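You operate a simulated robot arm through the tools that you are given. There is no shell and no other tool.

The job below is to be done with a simulated robot arm. You get a single attempt, and the scene is never put back.

TASK
Switch off the breakers of lines two and three, then shut and lock the door.
Fine: fold the stay out while you work and in again; the other breakers stay on, the isolator stays padlocked. Where these are worked on the way, their far stop is far enough and under half their travel is too little: door stay.

Only the result counts: the job must be done as asked and must still hold three seconds after the hand-in. Knocking over, shifting, dropping, spilling or breaking anything else fails it. Flat cloth is picked up by pressing the open fingertips on it (5 to 10 N) and closing them slowly along it; thin cloth reads only 2 to 8 mm in the jaws.

THE ROBOT
A 7-joint arm with a fingered hand, fixed in place. Base frame: the origin is on the floor under the middle of its stand, x ahead of it, y to its left, z up. Readings come in mm, rad, newtons and seconds.
It reaches about 1333 mm from its shoulder. Its first joint turns from -1.204 to 3.002 rad. Payload 5 kg.
The TCP is the grasp point between the finger pads, 32 mm short of the fingertips. In the tool frame z runs along the fingers and y along their closing line. The gripper opens to 160 mm; its body begins 89 mm behind the TCP. The gripper is a hand of 3 fingers: y runs from the thumb to the fingers, the wrist lies at [0, 0, -252] in the tool frame.
Orientation is told as [roll, pitch, yaw] about the base's x, y, z axes, in that order, counted from this pose: with the fingers straight down and closing along the base's y, the tool's x points along the base's -x, its y along +y and its z along -z.

THE INTERFACE
- The arm moves only by the tool jog_arm. Its arguments are lists of equal length, an entry for each row: "rotation": the turn, a rotation vector about the tool's x, y, z in rad, a list of three; "delta_pos": the shift along the tool's x, y, z in mm, a list of three. In form: {"rotation": [[wx, wy, wz], ...], "delta_pos": [[dx, dy, dz], ...]}. A call has 1 to 20 rows; each row shifts and turns the commanded pose from where the row before left it, along the tool's axes as they then stand. A row lasts 0.2 s, in which the tool goes at most 50 mm and 0.15 rad; a call with a longer step from one row to the next is refused whole. A pose out of reach is approached as far as the arm can. The call stops where the force on the tool passes 40 N (or 10 N more than at its start, if that is more) or the arm is blocked; 0.2 s more then pass. In this call time passes only in rows, and 0.2 s behind the last. It gives the time, the measured TCP pose, the force on the tool (base axes), the opening and the grip force at its end, in the units of the frame above (readings bear some noise), with the torque about the TCP (base axes, N m) and any sound that the robot's microphone picked up.
- Cameras (640 x 400 px; columns grow to the right, rows downward): "scene" is fixed at [205, -496.8, 1368.4]; the picture's right is [0.17, -0.99, 0.00], its down [-0.49, -0.08, -0.87] and it looks along [0.86, 0.15, -0.49] (base axes); focal length 224 px, centre (320, 200). "wrist" rides on the gripper at [65, -4, -116] in the tool frame; the picture's right is [0.06, 1.00, 0.00], its down [-0.87, 0.05, -0.49] and it looks along [-0.49, 0.03, 0.87] (tool axes); focal length 261 px, centre (320, 200). There is no depth. A picture from a camera that has moved, and an enlarged one, comes with that camera's place and axes in the base frame and with its lens. The place of the scene camera against the robot may be out by one fixed shift of up to 18 mm in any direction.
- camera(camera): a new picture of that camera. No time passes.
- move_column(by): slides the trunk up (or, below 0, down) by that many mm; the arm rides with it, the base frame stays. It gives what a move gives, with no picture.
- set_fingers(finger1, finger2, thumb_bend): sets how far each is bent, from 0 (flat) to 100 (curled in); at 30 the hand is open as for a grip, at 70 the pads meet at the TCP. One left out holds its place. A second passes; each finger stops where it meets its share of the squeeze, and holds until it gets a number again. It is the only way to open and close the hand. It gives what a move gives, with no picture; readings hold the bend of each and the force on the fingers (four entries, about 0 where the hand has none), thumb and palm.
- zoom(camera, box): a new picture of the part [left, top, right, bottom] of that camera's present view, enlarged. No time passes.
- job_done(): hands the job in; it is judged then, once.

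Places have to be worked out from the pictures, the camera data and where the tool is seen. Open the gripper and draw the arm clear of the work before you hand the job in, unless the task says otherwise.

The tools are called after "Request:" as name(argument=value, ...) on one line, values as JSON. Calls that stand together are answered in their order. jog_arm: Moves the arm, as the interface text tells. Its arguments: {"type":"object","properties":{"rotation":{"type":"array"},"delta_pos":{"type":"array"}},"required":["rotation","delta_pos"]} The other tools are called the same way: move_column (by) moves the trunk up or down; set_fingers (finger1, finger2, thumb_bend) moves the fingers one by one; camera (camera) takes a picture; zoom (camera, box) takes an enlarged picture of a part of a camera's view; job_done () hands the job in.

At the start:

```text
time: 0.0
position: [601.4, -346.5, 1253.9]
ee_rot: [-0.001, -0.001, -0.001]
contact_force: [0.0, -1.0, 0.3]
ft_torque: [-0.03, 0.0, 0.03]
finger_gap: 159.9
finger_force: 0.0
shape: jaw
bend: [30.0, 30.0, 30.0]
finger forces: [0.0, 0.1, 0.1, 0.0, 0.1, 0.1]
trunk travel left (down, up): [-775.0, 165.0]
```

scene: 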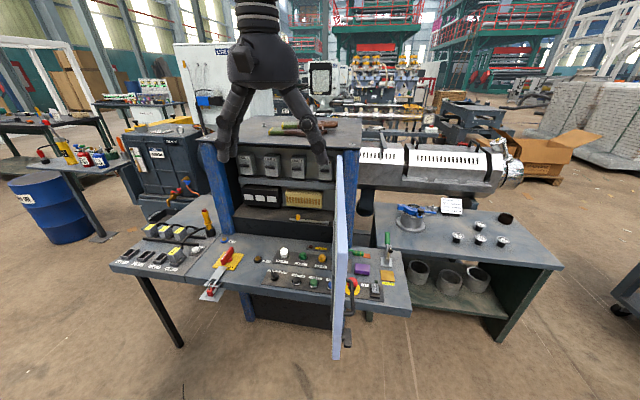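
wrist: 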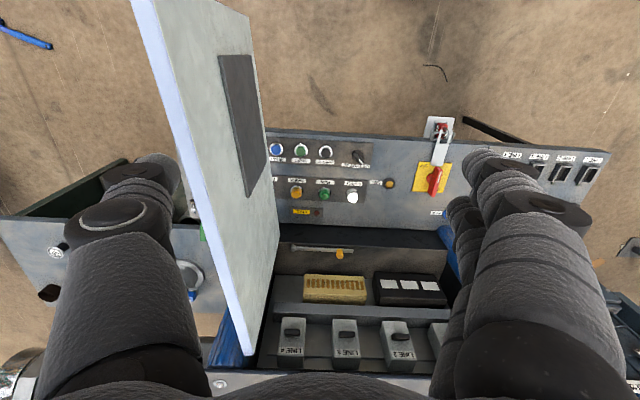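

I start by taking enlarged views of the cabinet, breakers, door, and panel to work out where things are.

Request:
zoom(camera="scene", box=[200, 110, 420, 250])

Request:
zoom(camera="scene", box=[180, 220, 420, 370])

Request:
zoom(camera="wrist", box=[240, 220, 480, 370])

Request:
zoom(camera="wrist", box=[130, 100, 470, 310])

```text
2.86 times, centred on (310, 180) of scene
camera zoom: at [205.0, -496.8, 1368.4], right [0.17, -0.99, 0.0], down [-0.49, -0.08, -0.87], along [0.86, 0.15, -0.49], focal length 640 px, centre (349, 257)
```

zoom: 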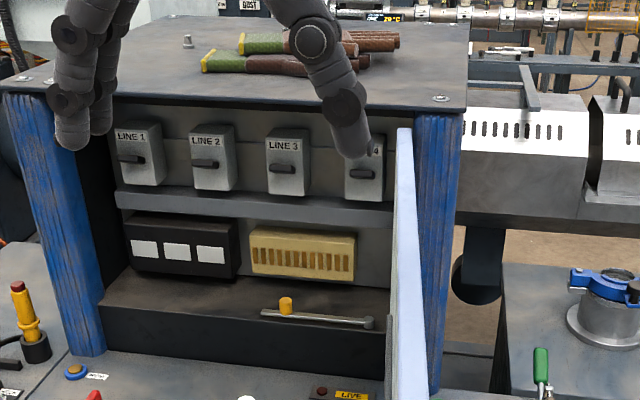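

```text
2.67 times, centred on (300, 295) of scene
camera zoom: at [205.0, -496.8, 1368.4], right [0.17, -0.99, 0.0], down [-0.49, -0.08, -0.87], along [0.86, 0.15, -0.49], focal length 597 px, centre (373, -53)
```

zoom: 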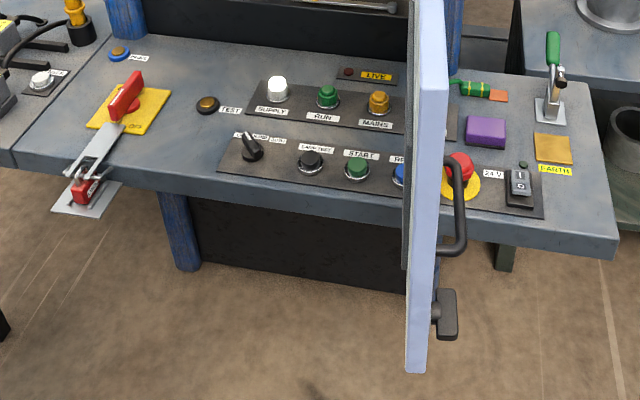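

```text
2.67 times, centred on (360, 295) of wrist
camera zoom: at [535.4, -349.7, 1368.2], right [-0.06, 1.0, 0.0], down [0.87, 0.05, 0.49], along [0.49, 0.03, -0.87], focal length 695 px, centre (213, -53)
```

zoom: 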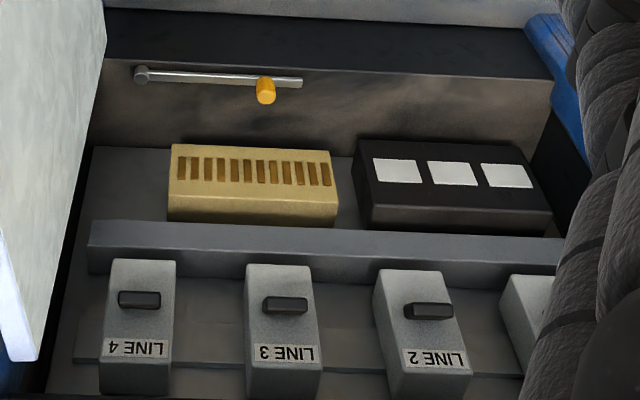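

```text
1.88 times, centred on (300, 205) of wrist
camera zoom: at [535.4, -349.7, 1368.2], right [-0.06, 1.0, 0.0], down [0.87, 0.05, 0.49], along [0.49, 0.03, -0.87], focal length 491 px, centre (358, 191)
```

zoom: 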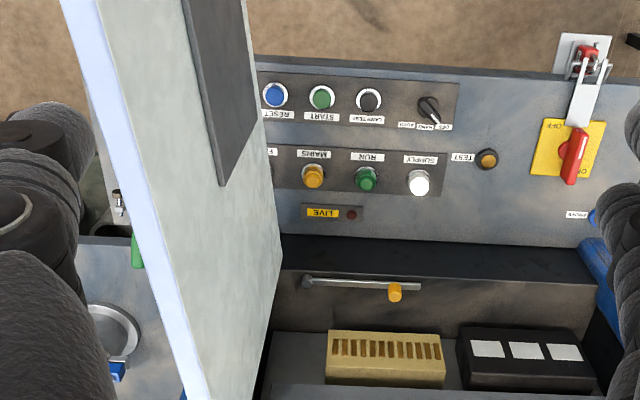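

The breakers' lever row comes out around x≈1059, z≈1021 with about 118 mm spacing (line 3 y≈-260, line 2 y≈-142). The door stands open at about y≈-470. I move the hand to open space in front and tilt it forward for a closer look inside.

Request:
jog_arm(rotation=[[0, 0, 0], [0, 0, 0], [0, 0, 0], [0, 0, 0], [0, 0, 0], [0, -0.1, 0], [0, -0.1, 0], [0, -0.1, 0], [0, -0.1, 0], [0, -0.1, 0], [0, -0.1, 0], [0, -0.1, 0], [0, -0.1, 0]], delta_pos=[[-20, 29, 27], [-20, 29, 27], [-20, 29, 27], [-20, 29, 27], [-20, 29, 27], [0, 0, 0], [0, 0, 0], [0, 0, 0], [0, 0, 0], [0, 0, 0], [0, 0, 0], [0, 0, 0], [0, 0, 0]])

Request:
camera(camera="wrist")

Request:
camera(camera="scene")

```text
time: 2.8
position: [700.2, -200.9, 1118.5]
ee_rot: [0.001, -0.801, 0.001]
contact_force: [-0.7, 0.2, 1.0]
ft_torque: [-0.01, 0.01, -0.01]
finger_gap: 160.0
finger_force: 0.0
shape: jaw
bend: [30.0, 30.0, 30.0]
finger forces: [0.1, 0.0, 0.1, 0.0, 0.0, 0.0]
trunk travel left (down, up): [-775.0, 165.0]
```

```text
taken
camera wrist: at [571.9, -204.7, 1150.4], right [-0.04, 1.0, -0.04], down [0.25, 0.05, 0.97], along [0.97, 0.03, -0.25], focal length 261 px, centre (320, 200)
```

wrist: 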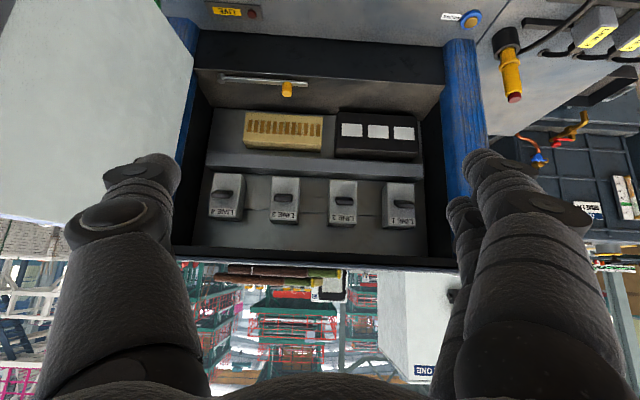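

```text
taken
```

scene: 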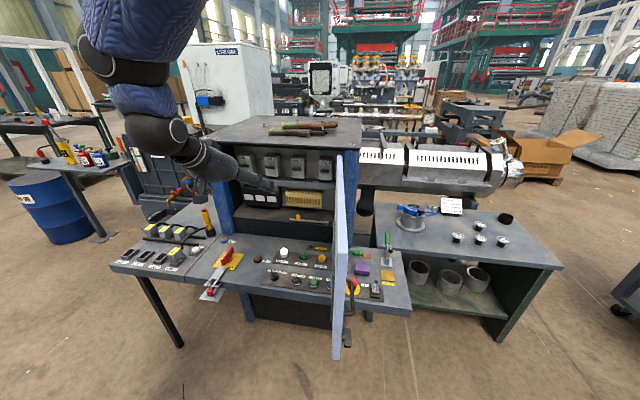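

Request:
zoom(camera="wrist", box=[190, 150, 450, 270])

Request:
zoom(camera="wrist", box=[180, 30, 380, 150])

Request:
zoom(camera="scene", box=[220, 130, 370, 230])

Request:
zoom(camera="scene", box=[290, 130, 410, 370])

```text
2.46 times, centred on (320, 210) of wrist
camera zoom: at [571.9, -204.7, 1150.4], right [-0.04, 1.0, -0.04], down [0.25, 0.05, 0.97], along [0.97, 0.03, -0.25], focal length 642 px, centre (320, 175)
```

zoom: 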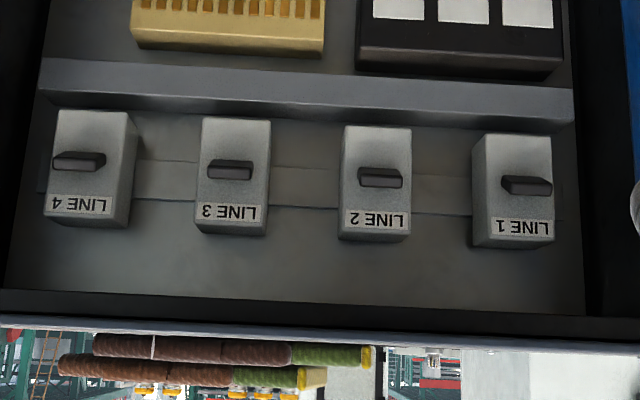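

```text
3.20 times, centred on (280, 90) of wrist
camera zoom: at [571.9, -204.7, 1150.4], right [-0.04, 1.0, -0.04], down [0.25, 0.05, 0.97], along [0.97, 0.03, -0.25], focal length 834 px, centre (448, 552)
```

zoom: 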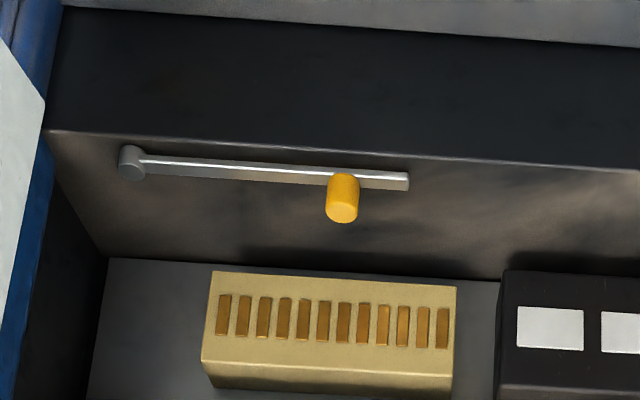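

```text
4.00 times, centred on (295, 180) of scene
camera zoom: at [205.0, -496.8, 1368.4], right [0.17, -0.99, 0.0], down [-0.49, -0.08, -0.87], along [0.86, 0.15, -0.49], focal length 896 px, centre (420, 280)
```

zoom: 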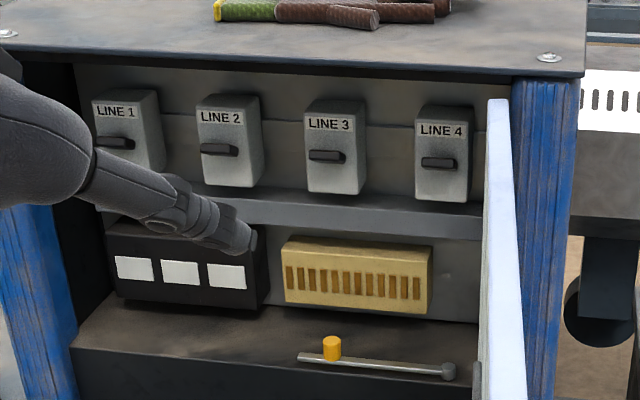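

```text
1.67 times, centred on (350, 250) of scene
camera zoom: at [205.0, -496.8, 1368.4], right [0.17, -0.99, 0.0], down [-0.49, -0.08, -0.87], along [0.86, 0.15, -0.49], focal length 373 px, centre (270, 117)
```

zoom: 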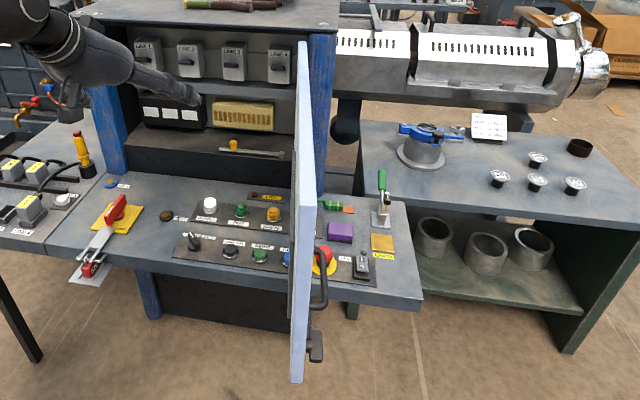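

Readings show the hand is clear at (700,-201,1118). The stay lies on the sill with its pivot near (995,-391,815) and its yellow knob near (1006,-265,834). I close the hand here in free space to learn how the fingertips sit when they meet.

Request:
set_fingers(finger1=70, finger2=70, thumb_bend=70)

Request:
camera(camera="wrist")

Request:
zoom(camera="scene", box=[70, 50, 330, 210])

```text
time: 3.8
position: [700.5, -200.4, 1117.2]
ee_rot: [0.0, -0.799, 0.0]
contact_force: [0.8, -0.1, 0.6]
ft_torque: [0.01, -0.01, 0.0]
finger_gap: 12.8
finger_force: 0.1
shape: fingers
bend: [70.0, 70.0, 70.0]
finger forces: [0.1, 0.0, 0.0, 0.0, 0.0, 0.1]
trunk travel left (down, up): [-775.0, 165.0]
```

```text
taken
camera wrist: at [571.7, -204.5, 1150.5], right [-0.04, 1.0, -0.04], down [0.25, 0.05, 0.97], along [0.97, 0.03, -0.25], focal length 261 px, centre (320, 200)
```

wrist: 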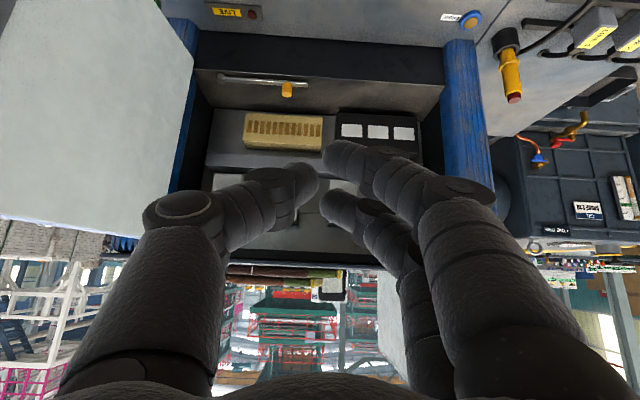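

```text
2.46 times, centred on (200, 130) of scene
camera zoom: at [205.0, -496.8, 1368.4], right [0.17, -0.99, 0.0], down [-0.49, -0.08, -0.87], along [0.86, 0.15, -0.49], focal length 551 px, centre (615, 372)
```

zoom: 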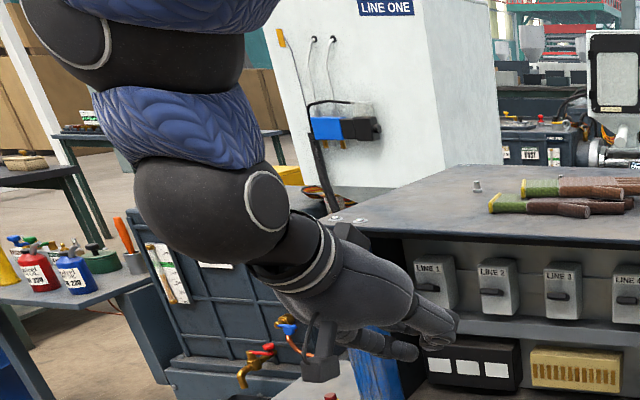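

At bend 70 the two fingers (about 30 mm apart) meet the thumb at the TCP, which suits the roughly 20 mm yellow knob. I reopen the hand and move closer to the cabinet to measure the stay, knob and breakers accurately.

Request:
set_fingers(finger1=30, finger2=30, thumb_bend=30)

Request:
jog_arm(rotation=[[0, 0, 0], [0, 0, 0], [0, 0, 0], [0, 0, 0], [0, 0, 0], [0, 0, 0]], delta_pos=[[-4.5, 0, 42], [-4.5, 0, 42], [-4.5, 0, 42], [-4.5, 0, 42], [-4.5, 0, 42], [-4.5, 0, 42]])

Request:
camera(camera="wrist")

Request:
camera(camera="scene")

```text
time: 4.8
position: [701.1, -201.5, 1117.4]
ee_rot: [0.002, -0.799, 0.001]
contact_force: [-0.2, -0.9, -0.3]
ft_torque: [0.01, -0.01, -0.04]
finger_gap: 167.6
finger_force: 0.1
shape: fingers
bend: [30.0, 30.0, 30.0]
finger forces: [0.0, 0.0, 0.0, 0.1, 0.1, 0.1]
trunk travel left (down, up): [-775.0, 165.0]
```

```text
time: 6.2
position: [886.1, -232.9, 993.9]
ee_rot: [0.003, -0.799, 0.001]
contact_force: [-0.2, -0.3, -0.3]
ft_torque: [0.02, 0.02, 0.0]
finger_gap: 167.6
finger_force: 0.1
shape: fingers
bend: [30.0, 30.0, 30.0]
finger forces: [0.1, 0.1, 0.0, 0.0, 0.1, 0.0]
out of reach, approached as far as the arm can: row 5, 6
trunk travel left (down, up): [-775.0, 165.0]
```

```text
taken
camera wrist: at [757.1, -236.6, 1026.6], right [-0.05, 1.0, -0.04], down [0.25, 0.05, 0.97], along [0.97, 0.03, -0.26], focal length 261 px, centre (320, 200)
```

wrist: 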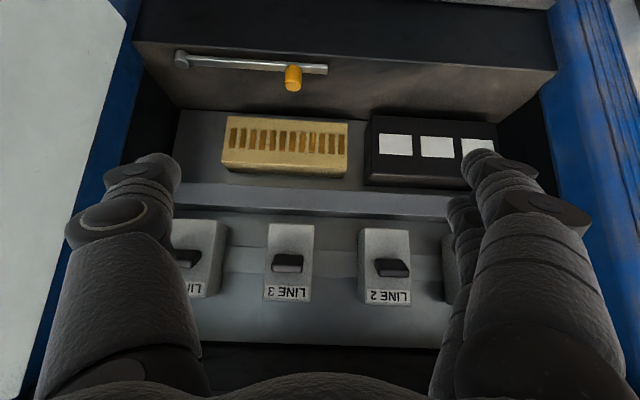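

```text
taken
```

scene: 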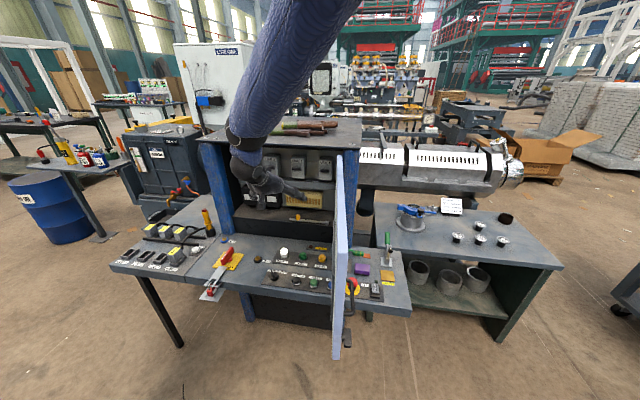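

The arm ran out of reach there because its shoulder sits high, so I will lower the trunk after retreating. First I zoom from this viewpoint for measurements.

Request:
zoom(camera="wrist", box=[150, 20, 350, 145])

Request:
zoom(camera="wrist", box=[240, 190, 440, 315])

```text
3.20 times, centred on (250, 82) of wrist
camera zoom: at [757.1, -236.6, 1026.6], right [-0.05, 1.0, -0.04], down [0.25, 0.05, 0.97], along [0.97, 0.03, -0.26], focal length 834 px, centre (544, 576)
```

zoom: 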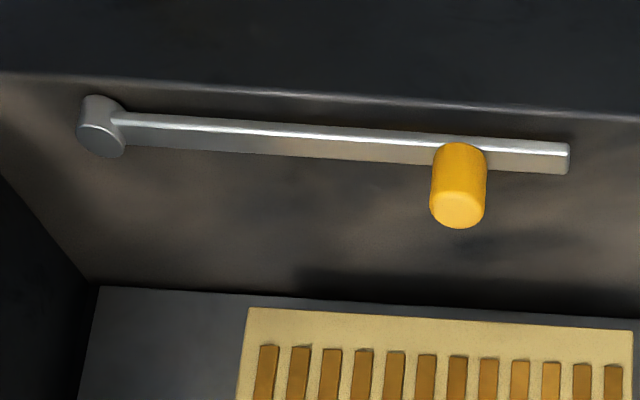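

```text
3.20 times, centred on (340, 252) of wrist
camera zoom: at [757.1, -236.6, 1026.6], right [-0.05, 1.0, -0.04], down [0.25, 0.05, 0.97], along [0.97, 0.03, -0.26], focal length 834 px, centre (256, 32)
```

zoom: 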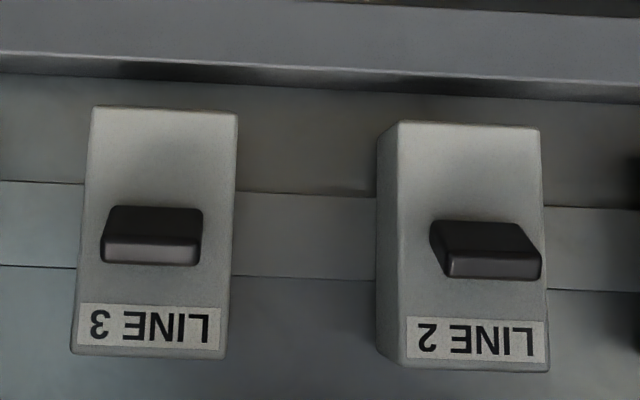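

The levers tilt upward at their tips (on = up), with tips near (1047, -259, 1027) and (1047, -143, 1027); the boxes' faces are about x≈1065. I back the hand out and up so the trunk can be lowered for better reach.

Request:
jog_arm(rotation=[[0, 0, 0], [0, 0, 0], [0, 0, 0], [0, 0, 0], [0, 0, 0], [0, 0, 0], [0, 0, 0], [0, 0, 0], [0, 0, 0], [0, 0, 0], [0, 0, 0]], delta_pos=[[-5, 3, -41], [-5, 3, -41], [-5, 3, -41], [-5, 3, -41], [-5, 3, -41], [-5, 3, -41], [-5, 3, -41], [-5, 3, -41], [-5, 3, -41], [-5, 3, -41], [-5, 3, -41]])

Request:
camera(camera="scene")

```text
time: 8.6
position: [629.2, -199.0, 1358.5]
ee_rot: [0.0, -0.798, 0.0]
contact_force: [-0.4, 0.6, 0.4]
ft_torque: [0.01, -0.02, -0.01]
finger_gap: 167.6
finger_force: 0.1
shape: fingers
bend: [30.0, 30.0, 30.0]
finger forces: [0.0, 0.0, 0.0, 0.1, 0.1, 0.0]
out of reach, approached as far as the arm can: row 10, 11
trunk travel left (down, up): [-775.0, 165.0]
```

```text
taken
```

scene: 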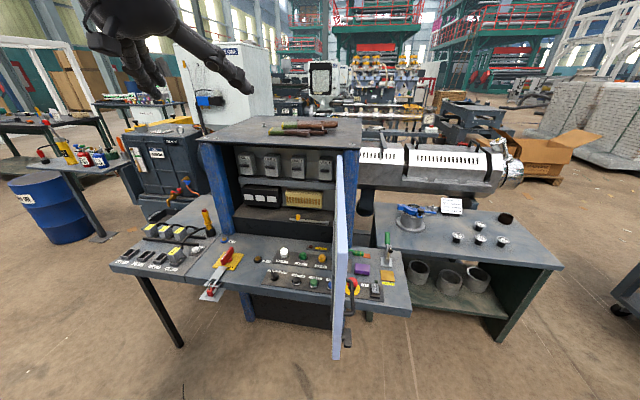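

The hand is clear at (629,-199,1358), so I lower the trunk in one step; the hand will end near z≈1010, still in front of the cabinet and above the console.

Request:
move_column(by=-350)

Request:
camera(camera="scene")

```text
time: 12.0
position: [630.3, -201.1, 1006.8]
ee_rot: [0.001, -0.798, 0.0]
contact_force: [-0.8, -0.1, -0.2]
ft_torque: [0.0, 0.01, 0.05]
finger_gap: 167.4
finger_force: 0.1
shape: fingers
bend: [30.0, 30.0, 30.0]
finger forces: [0.1, 0.1, 0.0, 0.0, 0.1, 0.1]
trunk travel left (down, up): [-425.0, 515.0]
```

```text
taken
```

scene: 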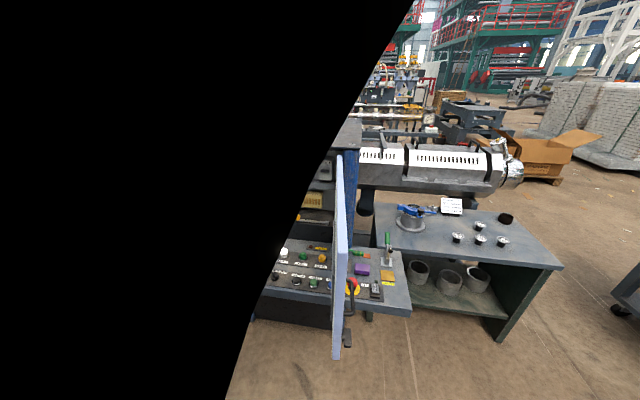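

The scene camera is partly blocked by the arm's own link now; extending the arm should clear it. I move the hand toward the cabinet again with the lower shoulder.

Request:
jog_arm(rotation=[[0, 0, 0], [0, 0, 0], [0, 0, 0], [0, 0, 0], [0, 0, 0], [0, 0, 0]], delta_pos=[[-26, 0, 33], [-26, 0, 33], [-26, 0, 33], [-26, 0, 33], [-26, 0, 33], [-26, 0, 33]])

Request:
camera(camera="scene")

Request:
camera(camera="wrist")

```text
time: 13.4
position: [882.7, -202.6, 978.8]
ee_rot: [0.0, -0.795, -0.002]
contact_force: [-0.6, 0.9, -1.1]
ft_torque: [-0.01, 0.0, 0.0]
finger_gap: 167.7
finger_force: 0.1
shape: fingers
bend: [30.0, 30.0, 30.0]
finger forces: [0.0, 0.0, 0.0, 0.1, 0.1, 0.0]
trunk travel left (down, up): [-425.0, 515.0]
```

```text
taken
```

scene: 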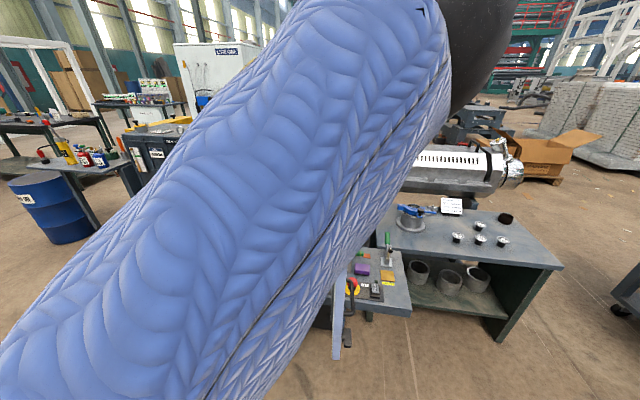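

```text
taken
camera wrist: at [753.9, -206.3, 1011.8], right [-0.04, 1.0, -0.04], down [0.26, 0.05, 0.96], along [0.97, 0.03, -0.26], focal length 261 px, centre (320, 200)
```

wrist: 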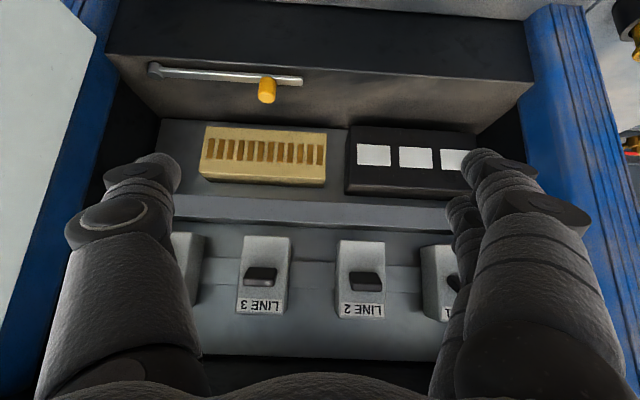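

The arm reaches well now. I zoom on the stay knob and pivot from this viewpoint for a better fix.

Request:
zoom(camera="wrist", box=[130, 30, 330, 155])

Request:
zoom(camera="wrist", box=[0, 0, 200, 125])

```text
3.20 times, centred on (230, 92) of wrist
camera zoom: at [753.9, -206.3, 1011.8], right [-0.04, 1.0, -0.04], down [0.26, 0.05, 0.96], along [0.97, 0.03, -0.26], focal length 834 px, centre (608, 544)
```

zoom: 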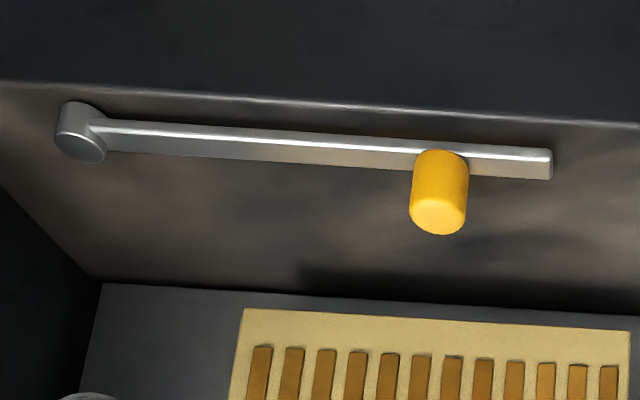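

```text
3.20 times, centred on (100, 62) of wrist
camera zoom: at [753.9, -206.3, 1011.8], right [-0.04, 1.0, -0.04], down [0.26, 0.05, 0.96], along [0.97, 0.03, -0.26], focal length 834 px, centre (1024, 640)
```

zoom: 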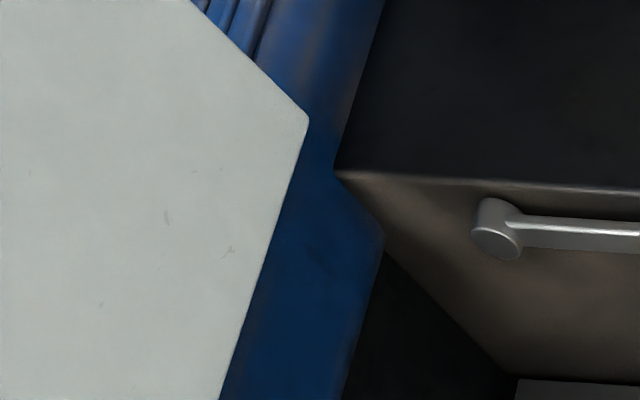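

The knob is about 19 mm across and only about 19 mm tall above the bar. I yaw the hand by -0.6 rad and steepen the tilt, so the two fingers will sit behind the knob (far/left side) and push it outward along its arc.

Request:
jog_arm(rotation=[[0.0857, 0, 0.084], [0.0857, 0, 0.084], [0.0857, 0, 0.084], [0.0857, 0, 0.084], [0.0857, 0, 0.084], [0, 0.145, 0]], delta_pos=[[0, 0, 0], [0, 0, 0], [0, 0, 0], [0, 0, 0], [0, 0, 0], [0, 0, 0]])

Request:
camera(camera="scene")

Request:
camera(camera="wrist")

```text
time: 14.8
position: [871.8, -282.0, 969.9]
ee_rot: [0.001, -0.648, -0.601]
contact_force: [-0.7, 0.7, 0.2]
ft_torque: [-0.01, 0.02, 0.0]
finger_gap: 167.8
finger_force: 0.0
shape: fingers
bend: [30.0, 30.0, 30.0]
finger forces: [0.1, 0.0, 0.0, 0.0, 0.0, 0.0]
out of reach, approached as far as the arm can: row 3, 4, 5
trunk travel left (down, up): [-425.0, 515.0]
```

```text
taken
```

scene: 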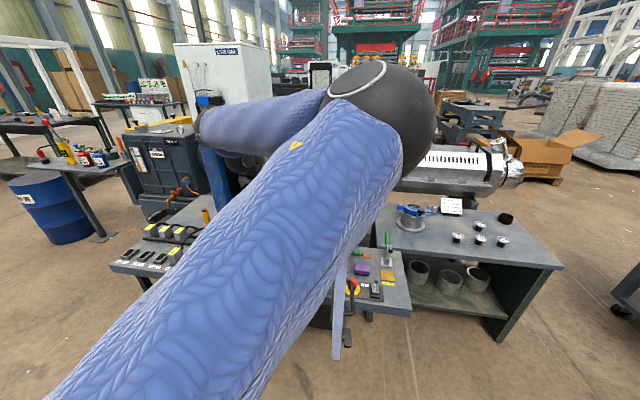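

```text
taken
camera wrist: at [767.7, -216.3, 1021.9], right [0.52, 0.85, -0.04], down [0.36, -0.18, 0.92], along [0.77, -0.49, -0.4], focal length 261 px, centre (320, 200)
```

wrist: 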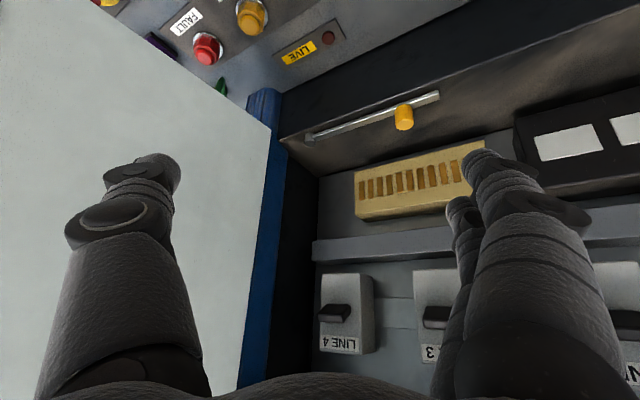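

The requested yaw pushed the wrist to a limit and the elbow swung out above the door, so I raise the trunk somewhat to give the arm a better posture (everything above the hand is free).

Request:
move_column(by=180)

Request:
jog_arm(rotation=[[0, 0, 0], [0, 0, 0], [0, 0, 0], [0, 0, 0], [0, 0, 0]], delta_pos=[[35.5, 16.3, 19.3], [35.5, 16.3, 19.3], [35.5, 16.3, 19.3], [0, 0, 0], [0, 0, 0]])

Request:
camera(camera="scene")

```text
time: 16.8
position: [871.3, -281.8, 1150.7]
ee_rot: [-0.001, -0.652, -0.6]
contact_force: [-0.1, 0.7, -0.5]
ft_torque: [0.03, 0.01, 0.01]
finger_gap: 168.2
finger_force: 0.0
shape: fingers
bend: [30.0, 30.0, 30.0]
finger forces: [0.0, 0.1, 0.0, 0.0, 0.1, 0.1]
trunk travel left (down, up): [-605.0, 335.0]
```

```text
time: 18.0
position: [854.8, -255.7, 1037.8]
ee_rot: [0.009, -0.65, -0.599]
contact_force: [-0.1, -0.1, -0.2]
ft_torque: [0.0, 0.03, 0.01]
finger_gap: 167.9
finger_force: 0.0
shape: fingers
bend: [30.0, 30.0, 30.0]
finger forces: [0.1, 0.0, 0.0, 0.1, 0.0, 0.1]
out of reach, approached as far as the arm can: row 1, 2, 3
trunk travel left (down, up): [-605.0, 335.0]
```

```text
taken
```

scene: 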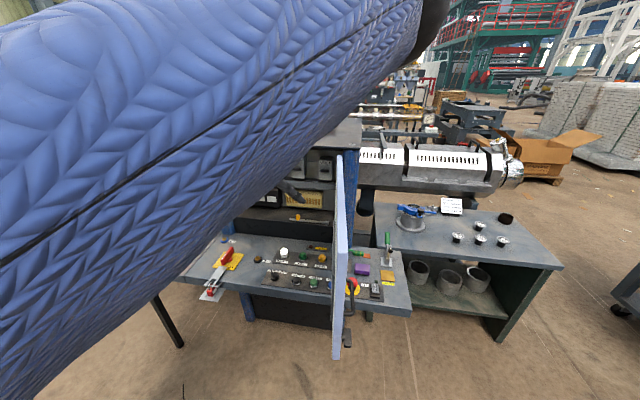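

With yaw -0.6 the arm cannot get farther left, so I turn the hand back to yaw 0, where reach was fine, and will use a straight three-finger grip on the knob instead.

Request:
jog_arm(rotation=[[-0.0726, 0, -0.0955], [-0.0726, 0, -0.0955], [-0.0726, 0, -0.0955], [-0.0726, 0, -0.0955], [-0.0726, 0, -0.0955]], delta_pos=[[0, 0, 0], [0, 0, 0], [0, 0, 0], [0, 0, 0], [0, 0, 0]])

Request:
camera(camera="scene")

Request:
camera(camera="wrist")

```text
time: 19.2
position: [850.3, -251.1, 1035.6]
ee_rot: [-0.002, -0.654, 0.002]
contact_force: [0.2, -0.6, 0.3]
ft_torque: [0.03, 0.02, 0.03]
finger_gap: 168.0
finger_force: 0.1
shape: fingers
bend: [30.0, 30.0, 30.0]
finger forces: [0.0, 0.0, 0.0, 0.0, 0.0, 0.0]
trunk travel left (down, up): [-605.0, 335.0]
```

```text
taken
```

scene: 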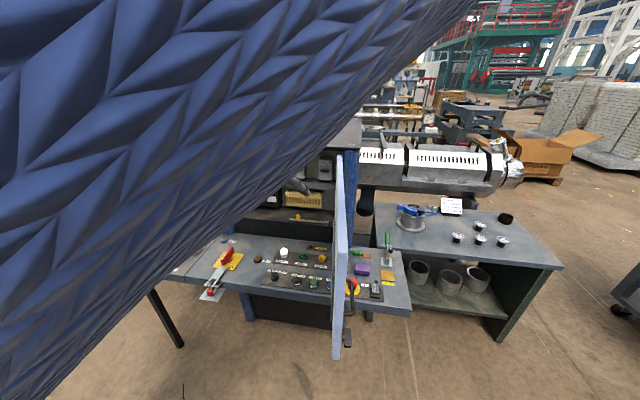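

```text
taken
camera wrist: at [729.1, -257.1, 1087.4], right [-0.05, 1.0, -0.04], down [0.39, 0.05, 0.92], along [0.92, 0.03, -0.39], focal length 261 px, centre (320, 200)
```

wrist: 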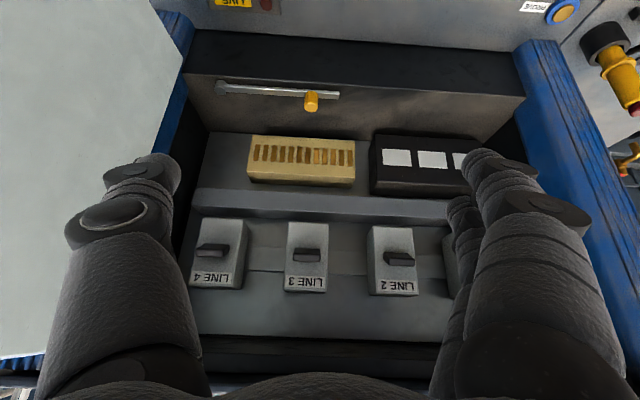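

Yaw 0 works with no limit. I advance straight along the fingers to about 80 mm short of the knob and look again.

Request:
jog_arm(rotation=[[0, 0, 0], [0, 0, 0], [0, 0, 0], [0, 0, 0]], delta_pos=[[0, -3.5, 41], [0, -3.5, 41], [0, -3.5, 41], [0, -3.5, 41]])

Request:
camera(camera="scene")

Request:
camera(camera="wrist")

```text
time: 20.2
position: [948.3, -266.7, 901.6]
ee_rot: [0.0, -0.651, -0.002]
contact_force: [0.1, -1.2, 0.6]
ft_torque: [0.01, 0.01, 0.0]
finger_gap: 168.0
finger_force: 0.1
shape: fingers
bend: [30.0, 30.0, 30.0]
finger forces: [0.1, 0.0, 0.1, 0.0, 0.0, 0.1]
trunk travel left (down, up): [-605.0, 335.0]
```

```text
taken
```

scene: 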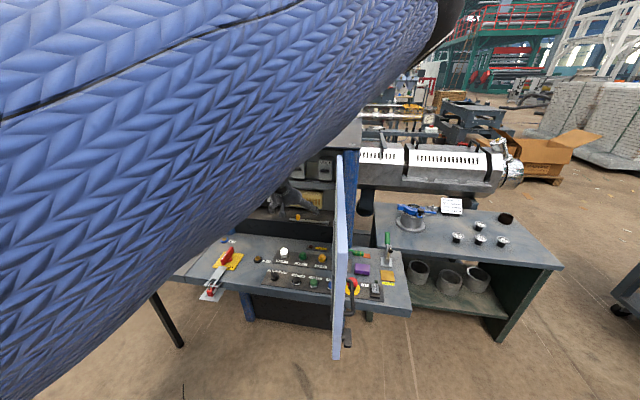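

```text
taken
camera wrist: at [827.0, -270.4, 953.1], right [-0.05, 1.0, -0.04], down [0.39, 0.05, 0.92], along [0.92, 0.03, -0.4], focal length 261 px, centre (320, 200)
```

wrist: 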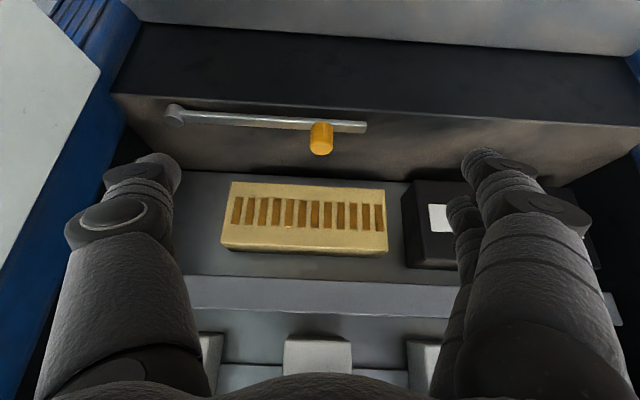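

The knob sits nearly centered between the fingers (y≈-266). I lower the hand 45 mm for a second viewing angle to fix the knob's depth and height.

Request:
jog_arm(rotation=[[0, 0, 0], [0, 0, 0]], delta_pos=[[13.6, 0, 17.9], [13.6, 0, 17.9]])

Request:
camera(camera="wrist")

Request:
zoom(camera="wrist", box=[220, 40, 420, 165])

Request:
zoom(camera="scene", box=[250, 150, 370, 230])

```text
time: 20.8
position: [948.5, -266.9, 861.8]
ee_rot: [0.0, -0.653, 0.0]
contact_force: [-0.7, -0.1, -0.4]
ft_torque: [0.02, 0.01, 0.0]
finger_gap: 168.0
finger_force: 0.1
shape: fingers
bend: [30.0, 30.0, 30.0]
finger forces: [0.1, 0.1, 0.1, 0.1, 0.0, 0.0]
trunk travel left (down, up): [-605.0, 335.0]
```

```text
taken
camera wrist: at [826.2, -270.2, 912.7], right [-0.05, 1.0, -0.04], down [0.39, 0.05, 0.92], along [0.92, 0.03, -0.39], focal length 261 px, centre (320, 200)
```

wrist: 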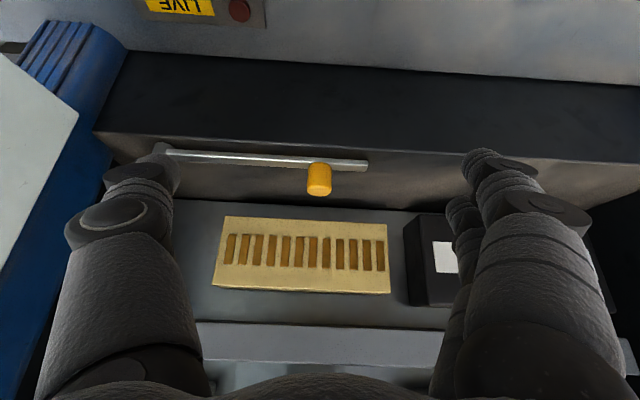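

```text
3.20 times, centred on (320, 102) of wrist
camera zoom: at [826.2, -270.2, 912.7], right [-0.05, 1.0, -0.04], down [0.39, 0.05, 0.92], along [0.92, 0.03, -0.39], focal length 834 px, centre (320, 512)
```

zoom: 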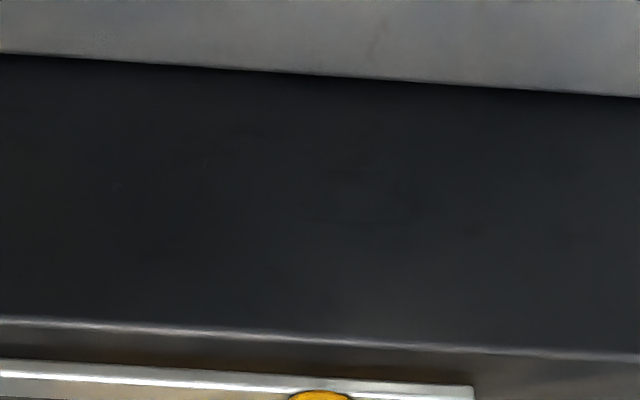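

```text
5.00 times, centred on (310, 190) of scene
camera zoom: at [205.0, -496.8, 1368.4], right [0.17, -0.99, 0.0], down [-0.49, -0.08, -0.87], along [0.86, 0.15, -0.49], focal length 1119 px, centre (370, 250)
```

zoom: 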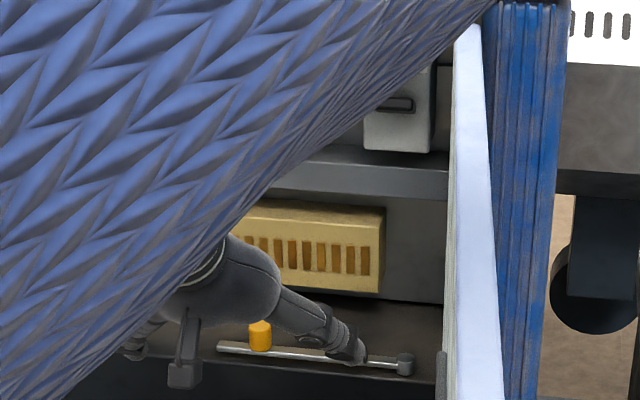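

Request:
zoom(camera="wrist", box=[240, 130, 400, 230])

```text
4.00 times, centred on (320, 180) of wrist
camera zoom: at [826.2, -270.2, 912.7], right [-0.05, 1.0, -0.04], down [0.39, 0.05, 0.92], along [0.92, 0.03, -0.39], focal length 1043 px, centre (320, 280)
```

zoom: 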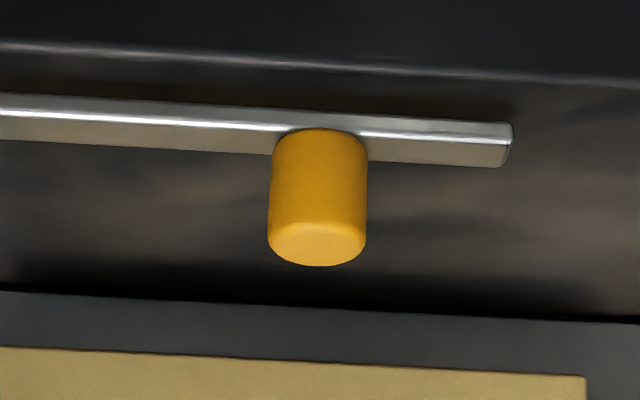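

Two views place the knob's top near (1020, -265, 821) and the bar top near z≈799; the sill's front edge is at x≈1003. I pre-shape the fingers to a narrower opening and advance so the fingertips straddle the knob.

Request:
set_fingers(finger1=56, finger2=56, thumb_bend=56)

Request:
jog_arm(rotation=[[0, 0, 0], [0, 0, 0]], delta_pos=[[-14, 1, 24], [-11, 1, 20]])

Request:
camera(camera="wrist")

Request:
zoom(camera="scene", box=[250, 170, 370, 250])

```text
time: 21.8
position: [948.6, -266.4, 860.7]
ee_rot: [0.0, -0.652, 0.002]
contact_force: [-0.1, -0.2, 0.2]
ft_torque: [0.02, 0.0, -0.01]
finger_gap: 63.8
finger_force: 0.0
shape: fingers
bend: [56.0, 56.0, 56.0]
finger forces: [0.0, 0.0, 0.1, 0.1, 0.0, 0.1]
trunk travel left (down, up): [-605.0, 335.0]
```

```text
time: 22.4
position: [980.5, -280.1, 854.5]
ee_rot: [0.002, -0.654, 0.001]
contact_force: [0.5, -0.1, -0.1]
ft_torque: [0.02, -0.04, -0.01]
finger_gap: 63.8
finger_force: 0.0
shape: fingers
bend: [56.0, 56.0, 56.0]
finger forces: [0.0, 0.1, 0.0, 0.0, 0.1, 0.0]
out of reach, approached as far as the arm can: row 1, 2
trunk travel left (down, up): [-605.0, 335.0]
```

```text
taken
camera wrist: at [858.8, -283.9, 905.9], right [-0.05, 1.0, -0.04], down [0.39, 0.05, 0.92], along [0.92, 0.03, -0.39], focal length 261 px, centre (320, 200)
```

wrist: 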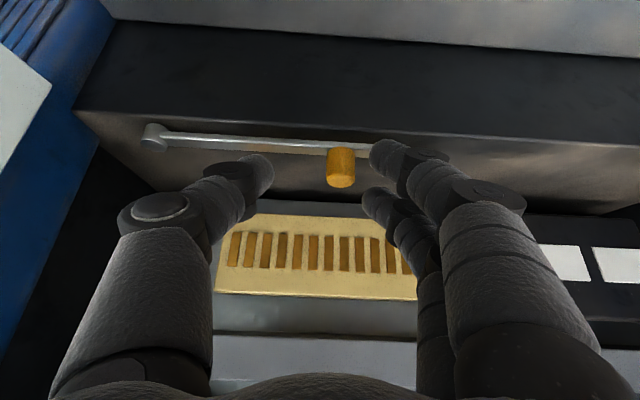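

```text
5.00 times, centred on (310, 210) of scene
camera zoom: at [205.0, -496.8, 1368.4], right [0.17, -0.99, 0.0], down [-0.49, -0.08, -0.87], along [0.86, 0.15, -0.49], focal length 1119 px, centre (370, 150)
```

zoom: 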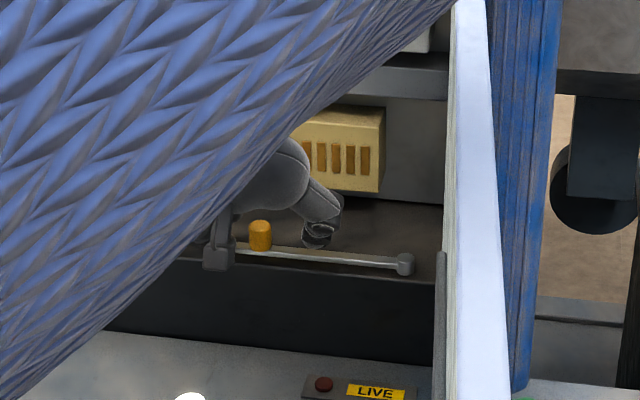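

The arm ran out of reach again at this trunk height, so I retreat up and out, then lower the trunk by 150 mm and re-approach.

Request:
jog_arm(rotation=[[0, 0, 0], [0, 0, 0], [0, 0, 0], [0, 0, 0], [0, 0, 0], [0, 0, 0]], delta_pos=[[-8, 2.5, -41], [-8, 2.5, -41], [-8, 2.5, -41], [-8, 2.5, -41], [-8, 2.5, -41], [-8, 2.5, -41]])

Request:
move_column(by=-160)

Request:
camera(camera="scene")

```text
time: 23.8
position: [869.4, -259.4, 1080.0]
ee_rot: [0.0, -0.651, -0.001]
contact_force: [-0.2, -0.9, -0.5]
ft_torque: [0.01, 0.0, 0.0]
finger_gap: 63.7
finger_force: 0.0
shape: fingers
bend: [56.0, 56.0, 56.0]
finger forces: [0.0, 0.0, 0.0, 0.0, 0.0, 0.1]
trunk travel left (down, up): [-605.0, 335.0]
```

```text
time: 25.6
position: [870.4, -260.0, 919.0]
ee_rot: [0.001, -0.652, 0.001]
contact_force: [0.4, 0.0, 0.4]
ft_torque: [0.01, 0.01, 0.03]
finger_gap: 63.9
finger_force: 0.1
shape: fingers
bend: [56.0, 56.0, 56.0]
finger forces: [0.0, 0.0, 0.0, 0.1, 0.1, 0.0]
trunk travel left (down, up): [-445.0, 495.0]
```

```text
taken
```

scene: 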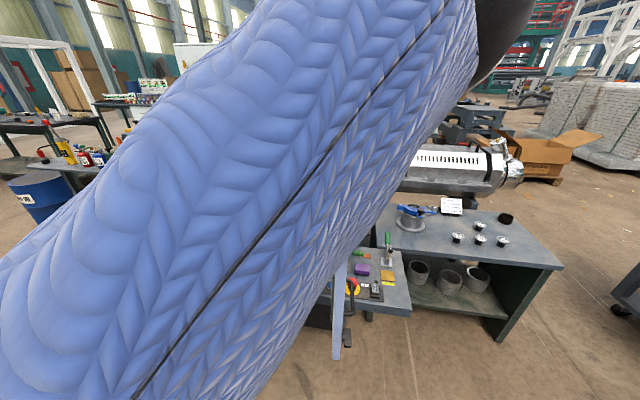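

The elbow is high and to the right, clear of the door top. I re-approach the knob in a first step and check the reach.

Request:
jog_arm(rotation=[[0, 0, 0], [0, 0, 0], [0, 0, 0]], delta_pos=[[-19.2, -2, 39], [-19.2, -2, 39], [-4.5, 0, 18]])

Request:
camera(camera="wrist")

```text
time: 26.4
position: [966.2, -265.8, 865.2]
ee_rot: [0.001, -0.652, 0.001]
contact_force: [-0.5, 0.5, 0.9]
ft_torque: [0.01, 0.02, -0.01]
finger_gap: 63.5
finger_force: 0.0
shape: fingers
bend: [56.0, 56.0, 56.0]
finger forces: [0.1, 0.1, 0.0, 0.1, 0.1, 0.1]
trunk travel left (down, up): [-445.0, 495.0]
```

```text
taken
camera wrist: at [843.6, -269.8, 917.4], right [-0.05, 1.0, -0.04], down [0.39, 0.05, 0.92], along [0.92, 0.03, -0.4], focal length 261 px, centre (320, 200)
```

wrist: 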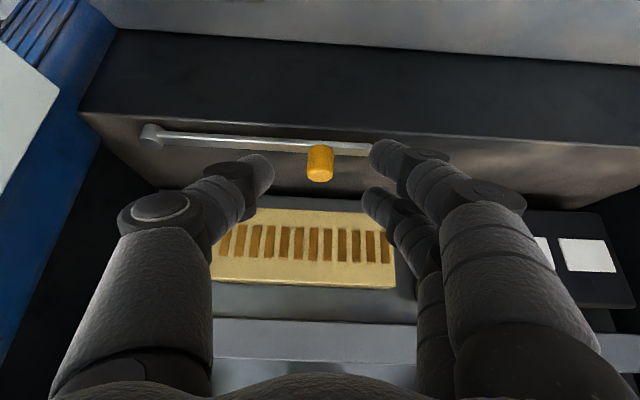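

Reach is good and the knob lies between thumb and fingers. I advance the last ~50 mm so the fingertips surround it just above the bar.

Request:
jog_arm(rotation=[[0, 0, 0], [0, 0, 0], [0, 0, 0]], delta_pos=[[-4, 0, 17], [-4, 0, 17], [-4, 0, 15]])

Request:
camera(camera="wrist")

Request:
zoom(camera="wrist", box=[220, 110, 420, 235])

```text
time: 27.2
position: [1000.4, -263.3, 838.7]
ee_rot: [-0.001, -0.651, 0.001]
contact_force: [-22.2, 1.5, 13.0]
ft_torque: [0.57, 0.71, 0.86]
finger_gap: 63.6
finger_force: 13.2
shape: fingers
bend: [60.0, 56.0, 56.0]
finger forces: [25.6, 0.0, 0.1, 0.0, 0.1, 0.1]
trunk travel left (down, up): [-445.0, 495.0]
```

```text
taken
camera wrist: at [877.8, -268.0, 890.5], right [-0.05, 1.0, -0.04], down [0.39, 0.06, 0.92], along [0.92, 0.03, -0.39], focal length 261 px, centre (320, 200)
```

wrist: 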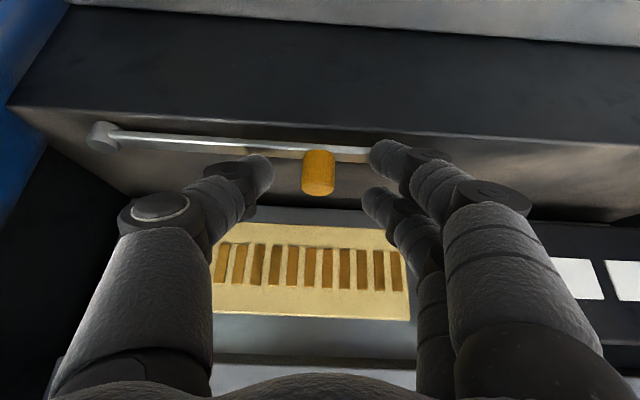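

```text
3.20 times, centred on (320, 172) of wrist
camera zoom: at [877.8, -268.0, 890.5], right [-0.05, 1.0, -0.04], down [0.39, 0.06, 0.92], along [0.92, 0.03, -0.39], focal length 834 px, centre (320, 288)
```

zoom: 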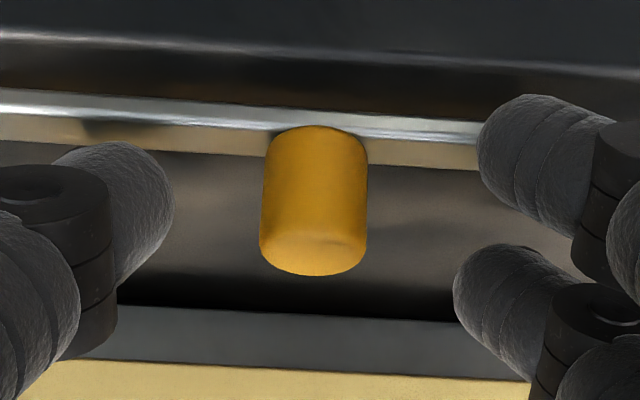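

Finger 1 touched the end of the bar (25 N) because the tips are slightly low. I back off about 7 mm along the fingers to relieve it before closing.

Request:
jog_arm(rotation=[[0, 0, 0]], delta_pos=[[-2, 0, -8]])

Request:
zoom(camera="wrist", box=[220, 110, 420, 235])

```text
time: 27.6
position: [1001.2, -265.5, 844.4]
ee_rot: [0.001, -0.652, -0.001]
contact_force: [0.5, 0.0, 0.0]
ft_torque: [0.0, -0.03, -0.02]
finger_gap: 63.7
finger_force: 0.0
shape: fingers
bend: [56.0, 56.0, 56.0]
finger forces: [0.1, 0.0, 0.1, 0.0, 0.0, 0.1]
trunk travel left (down, up): [-445.0, 495.0]
```

```text
3.20 times, centred on (320, 172) of wrist
camera zoom: at [877.8, -268.3, 894.9], right [-0.05, 1.0, -0.04], down [0.39, 0.05, 0.92], along [0.92, 0.03, -0.39], focal length 834 px, centre (320, 288)
```

zoom: 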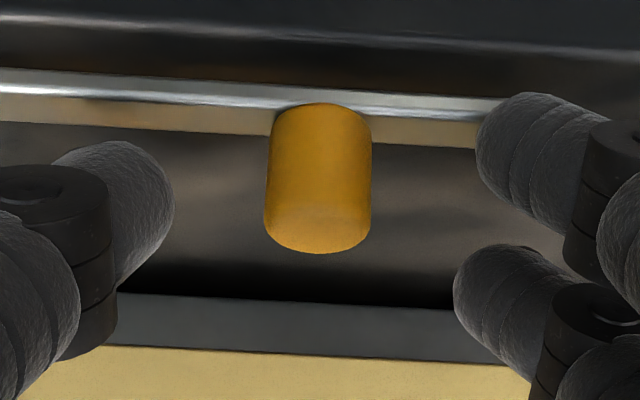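

Contact is gone and the knob sits between the tips. I close the fingers partway and check before gripping.

Request:
set_fingers(finger1=65, finger2=65, thumb_bend=65)

Request:
zoom(camera="wrist", box=[220, 110, 420, 235])

```text
time: 28.6
position: [1000.1, -263.4, 844.1]
ee_rot: [0.001, -0.651, 0.002]
contact_force: [0.1, 7.6, -2.4]
ft_torque: [0.32, 0.04, 0.05]
finger_gap: 45.9
finger_force: 4.1
shape: fingers
bend: [57.0, 65.0, 65.0]
finger forces: [8.6, 0.1, 0.0, 0.0, 0.7, 0.0]
trunk travel left (down, up): [-445.0, 495.0]
```

```text
3.20 times, centred on (320, 172) of wrist
camera zoom: at [877.1, -267.5, 895.6], right [-0.05, 1.0, -0.04], down [0.39, 0.05, 0.92], along [0.92, 0.03, -0.4], focal length 834 px, centre (320, 288)
```

zoom: 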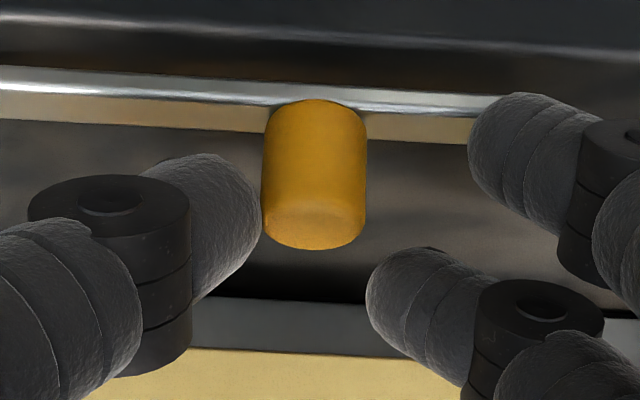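

Finger 1 sits lower than finger 2 because of the tilt and is caught on the bar's end. I swing finger 1 out of the way, so finger 2 and the thumb can take the knob.

Request:
set_fingers(finger1=15, finger2=63, thumb_bend=62)

Request:
jog_arm(rotation=[[0, 0, 0], [0, 0, 0]], delta_pos=[[1.5, 0, 7], [1.5, 0, 7]])

Request:
zoom(camera="wrist", box=[200, 100, 440, 250])

```text
time: 29.6
position: [999.5, -264.4, 844.3]
ee_rot: [0.0, -0.651, -0.002]
contact_force: [-0.5, -0.4, 0.5]
ft_torque: [0.02, -0.01, -0.02]
finger_gap: 122.5
finger_force: 0.1
shape: fingers
bend: [15.0, 63.0, 62.0]
finger forces: [0.0, 0.0, 0.0, 0.1, 0.0, 0.0]
trunk travel left (down, up): [-445.0, 495.0]
```

```text
time: 30.2
position: [1005.2, -263.7, 831.5]
ee_rot: [-0.002, -0.653, 0.0]
contact_force: [0.5, -0.3, 5.0]
ft_torque: [-0.16, -0.09, 0.03]
finger_gap: 122.8
finger_force: 2.8
shape: fingers
bend: [15.0, 63.0, 62.0]
finger forces: [0.1, 0.1, 0.0, 0.0, 5.7, 0.0]
trunk travel left (down, up): [-445.0, 495.0]
```

```text
2.67 times, centred on (320, 175) of wrist
camera zoom: at [883.1, -268.0, 883.9], right [-0.05, 1.0, -0.04], down [0.39, 0.05, 0.92], along [0.92, 0.03, -0.39], focal length 695 px, centre (320, 267)
```

zoom: 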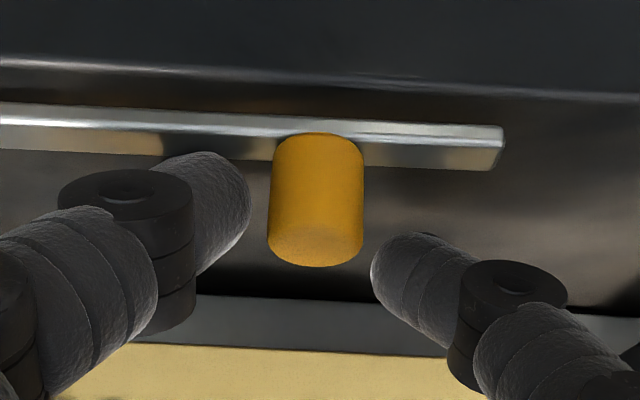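

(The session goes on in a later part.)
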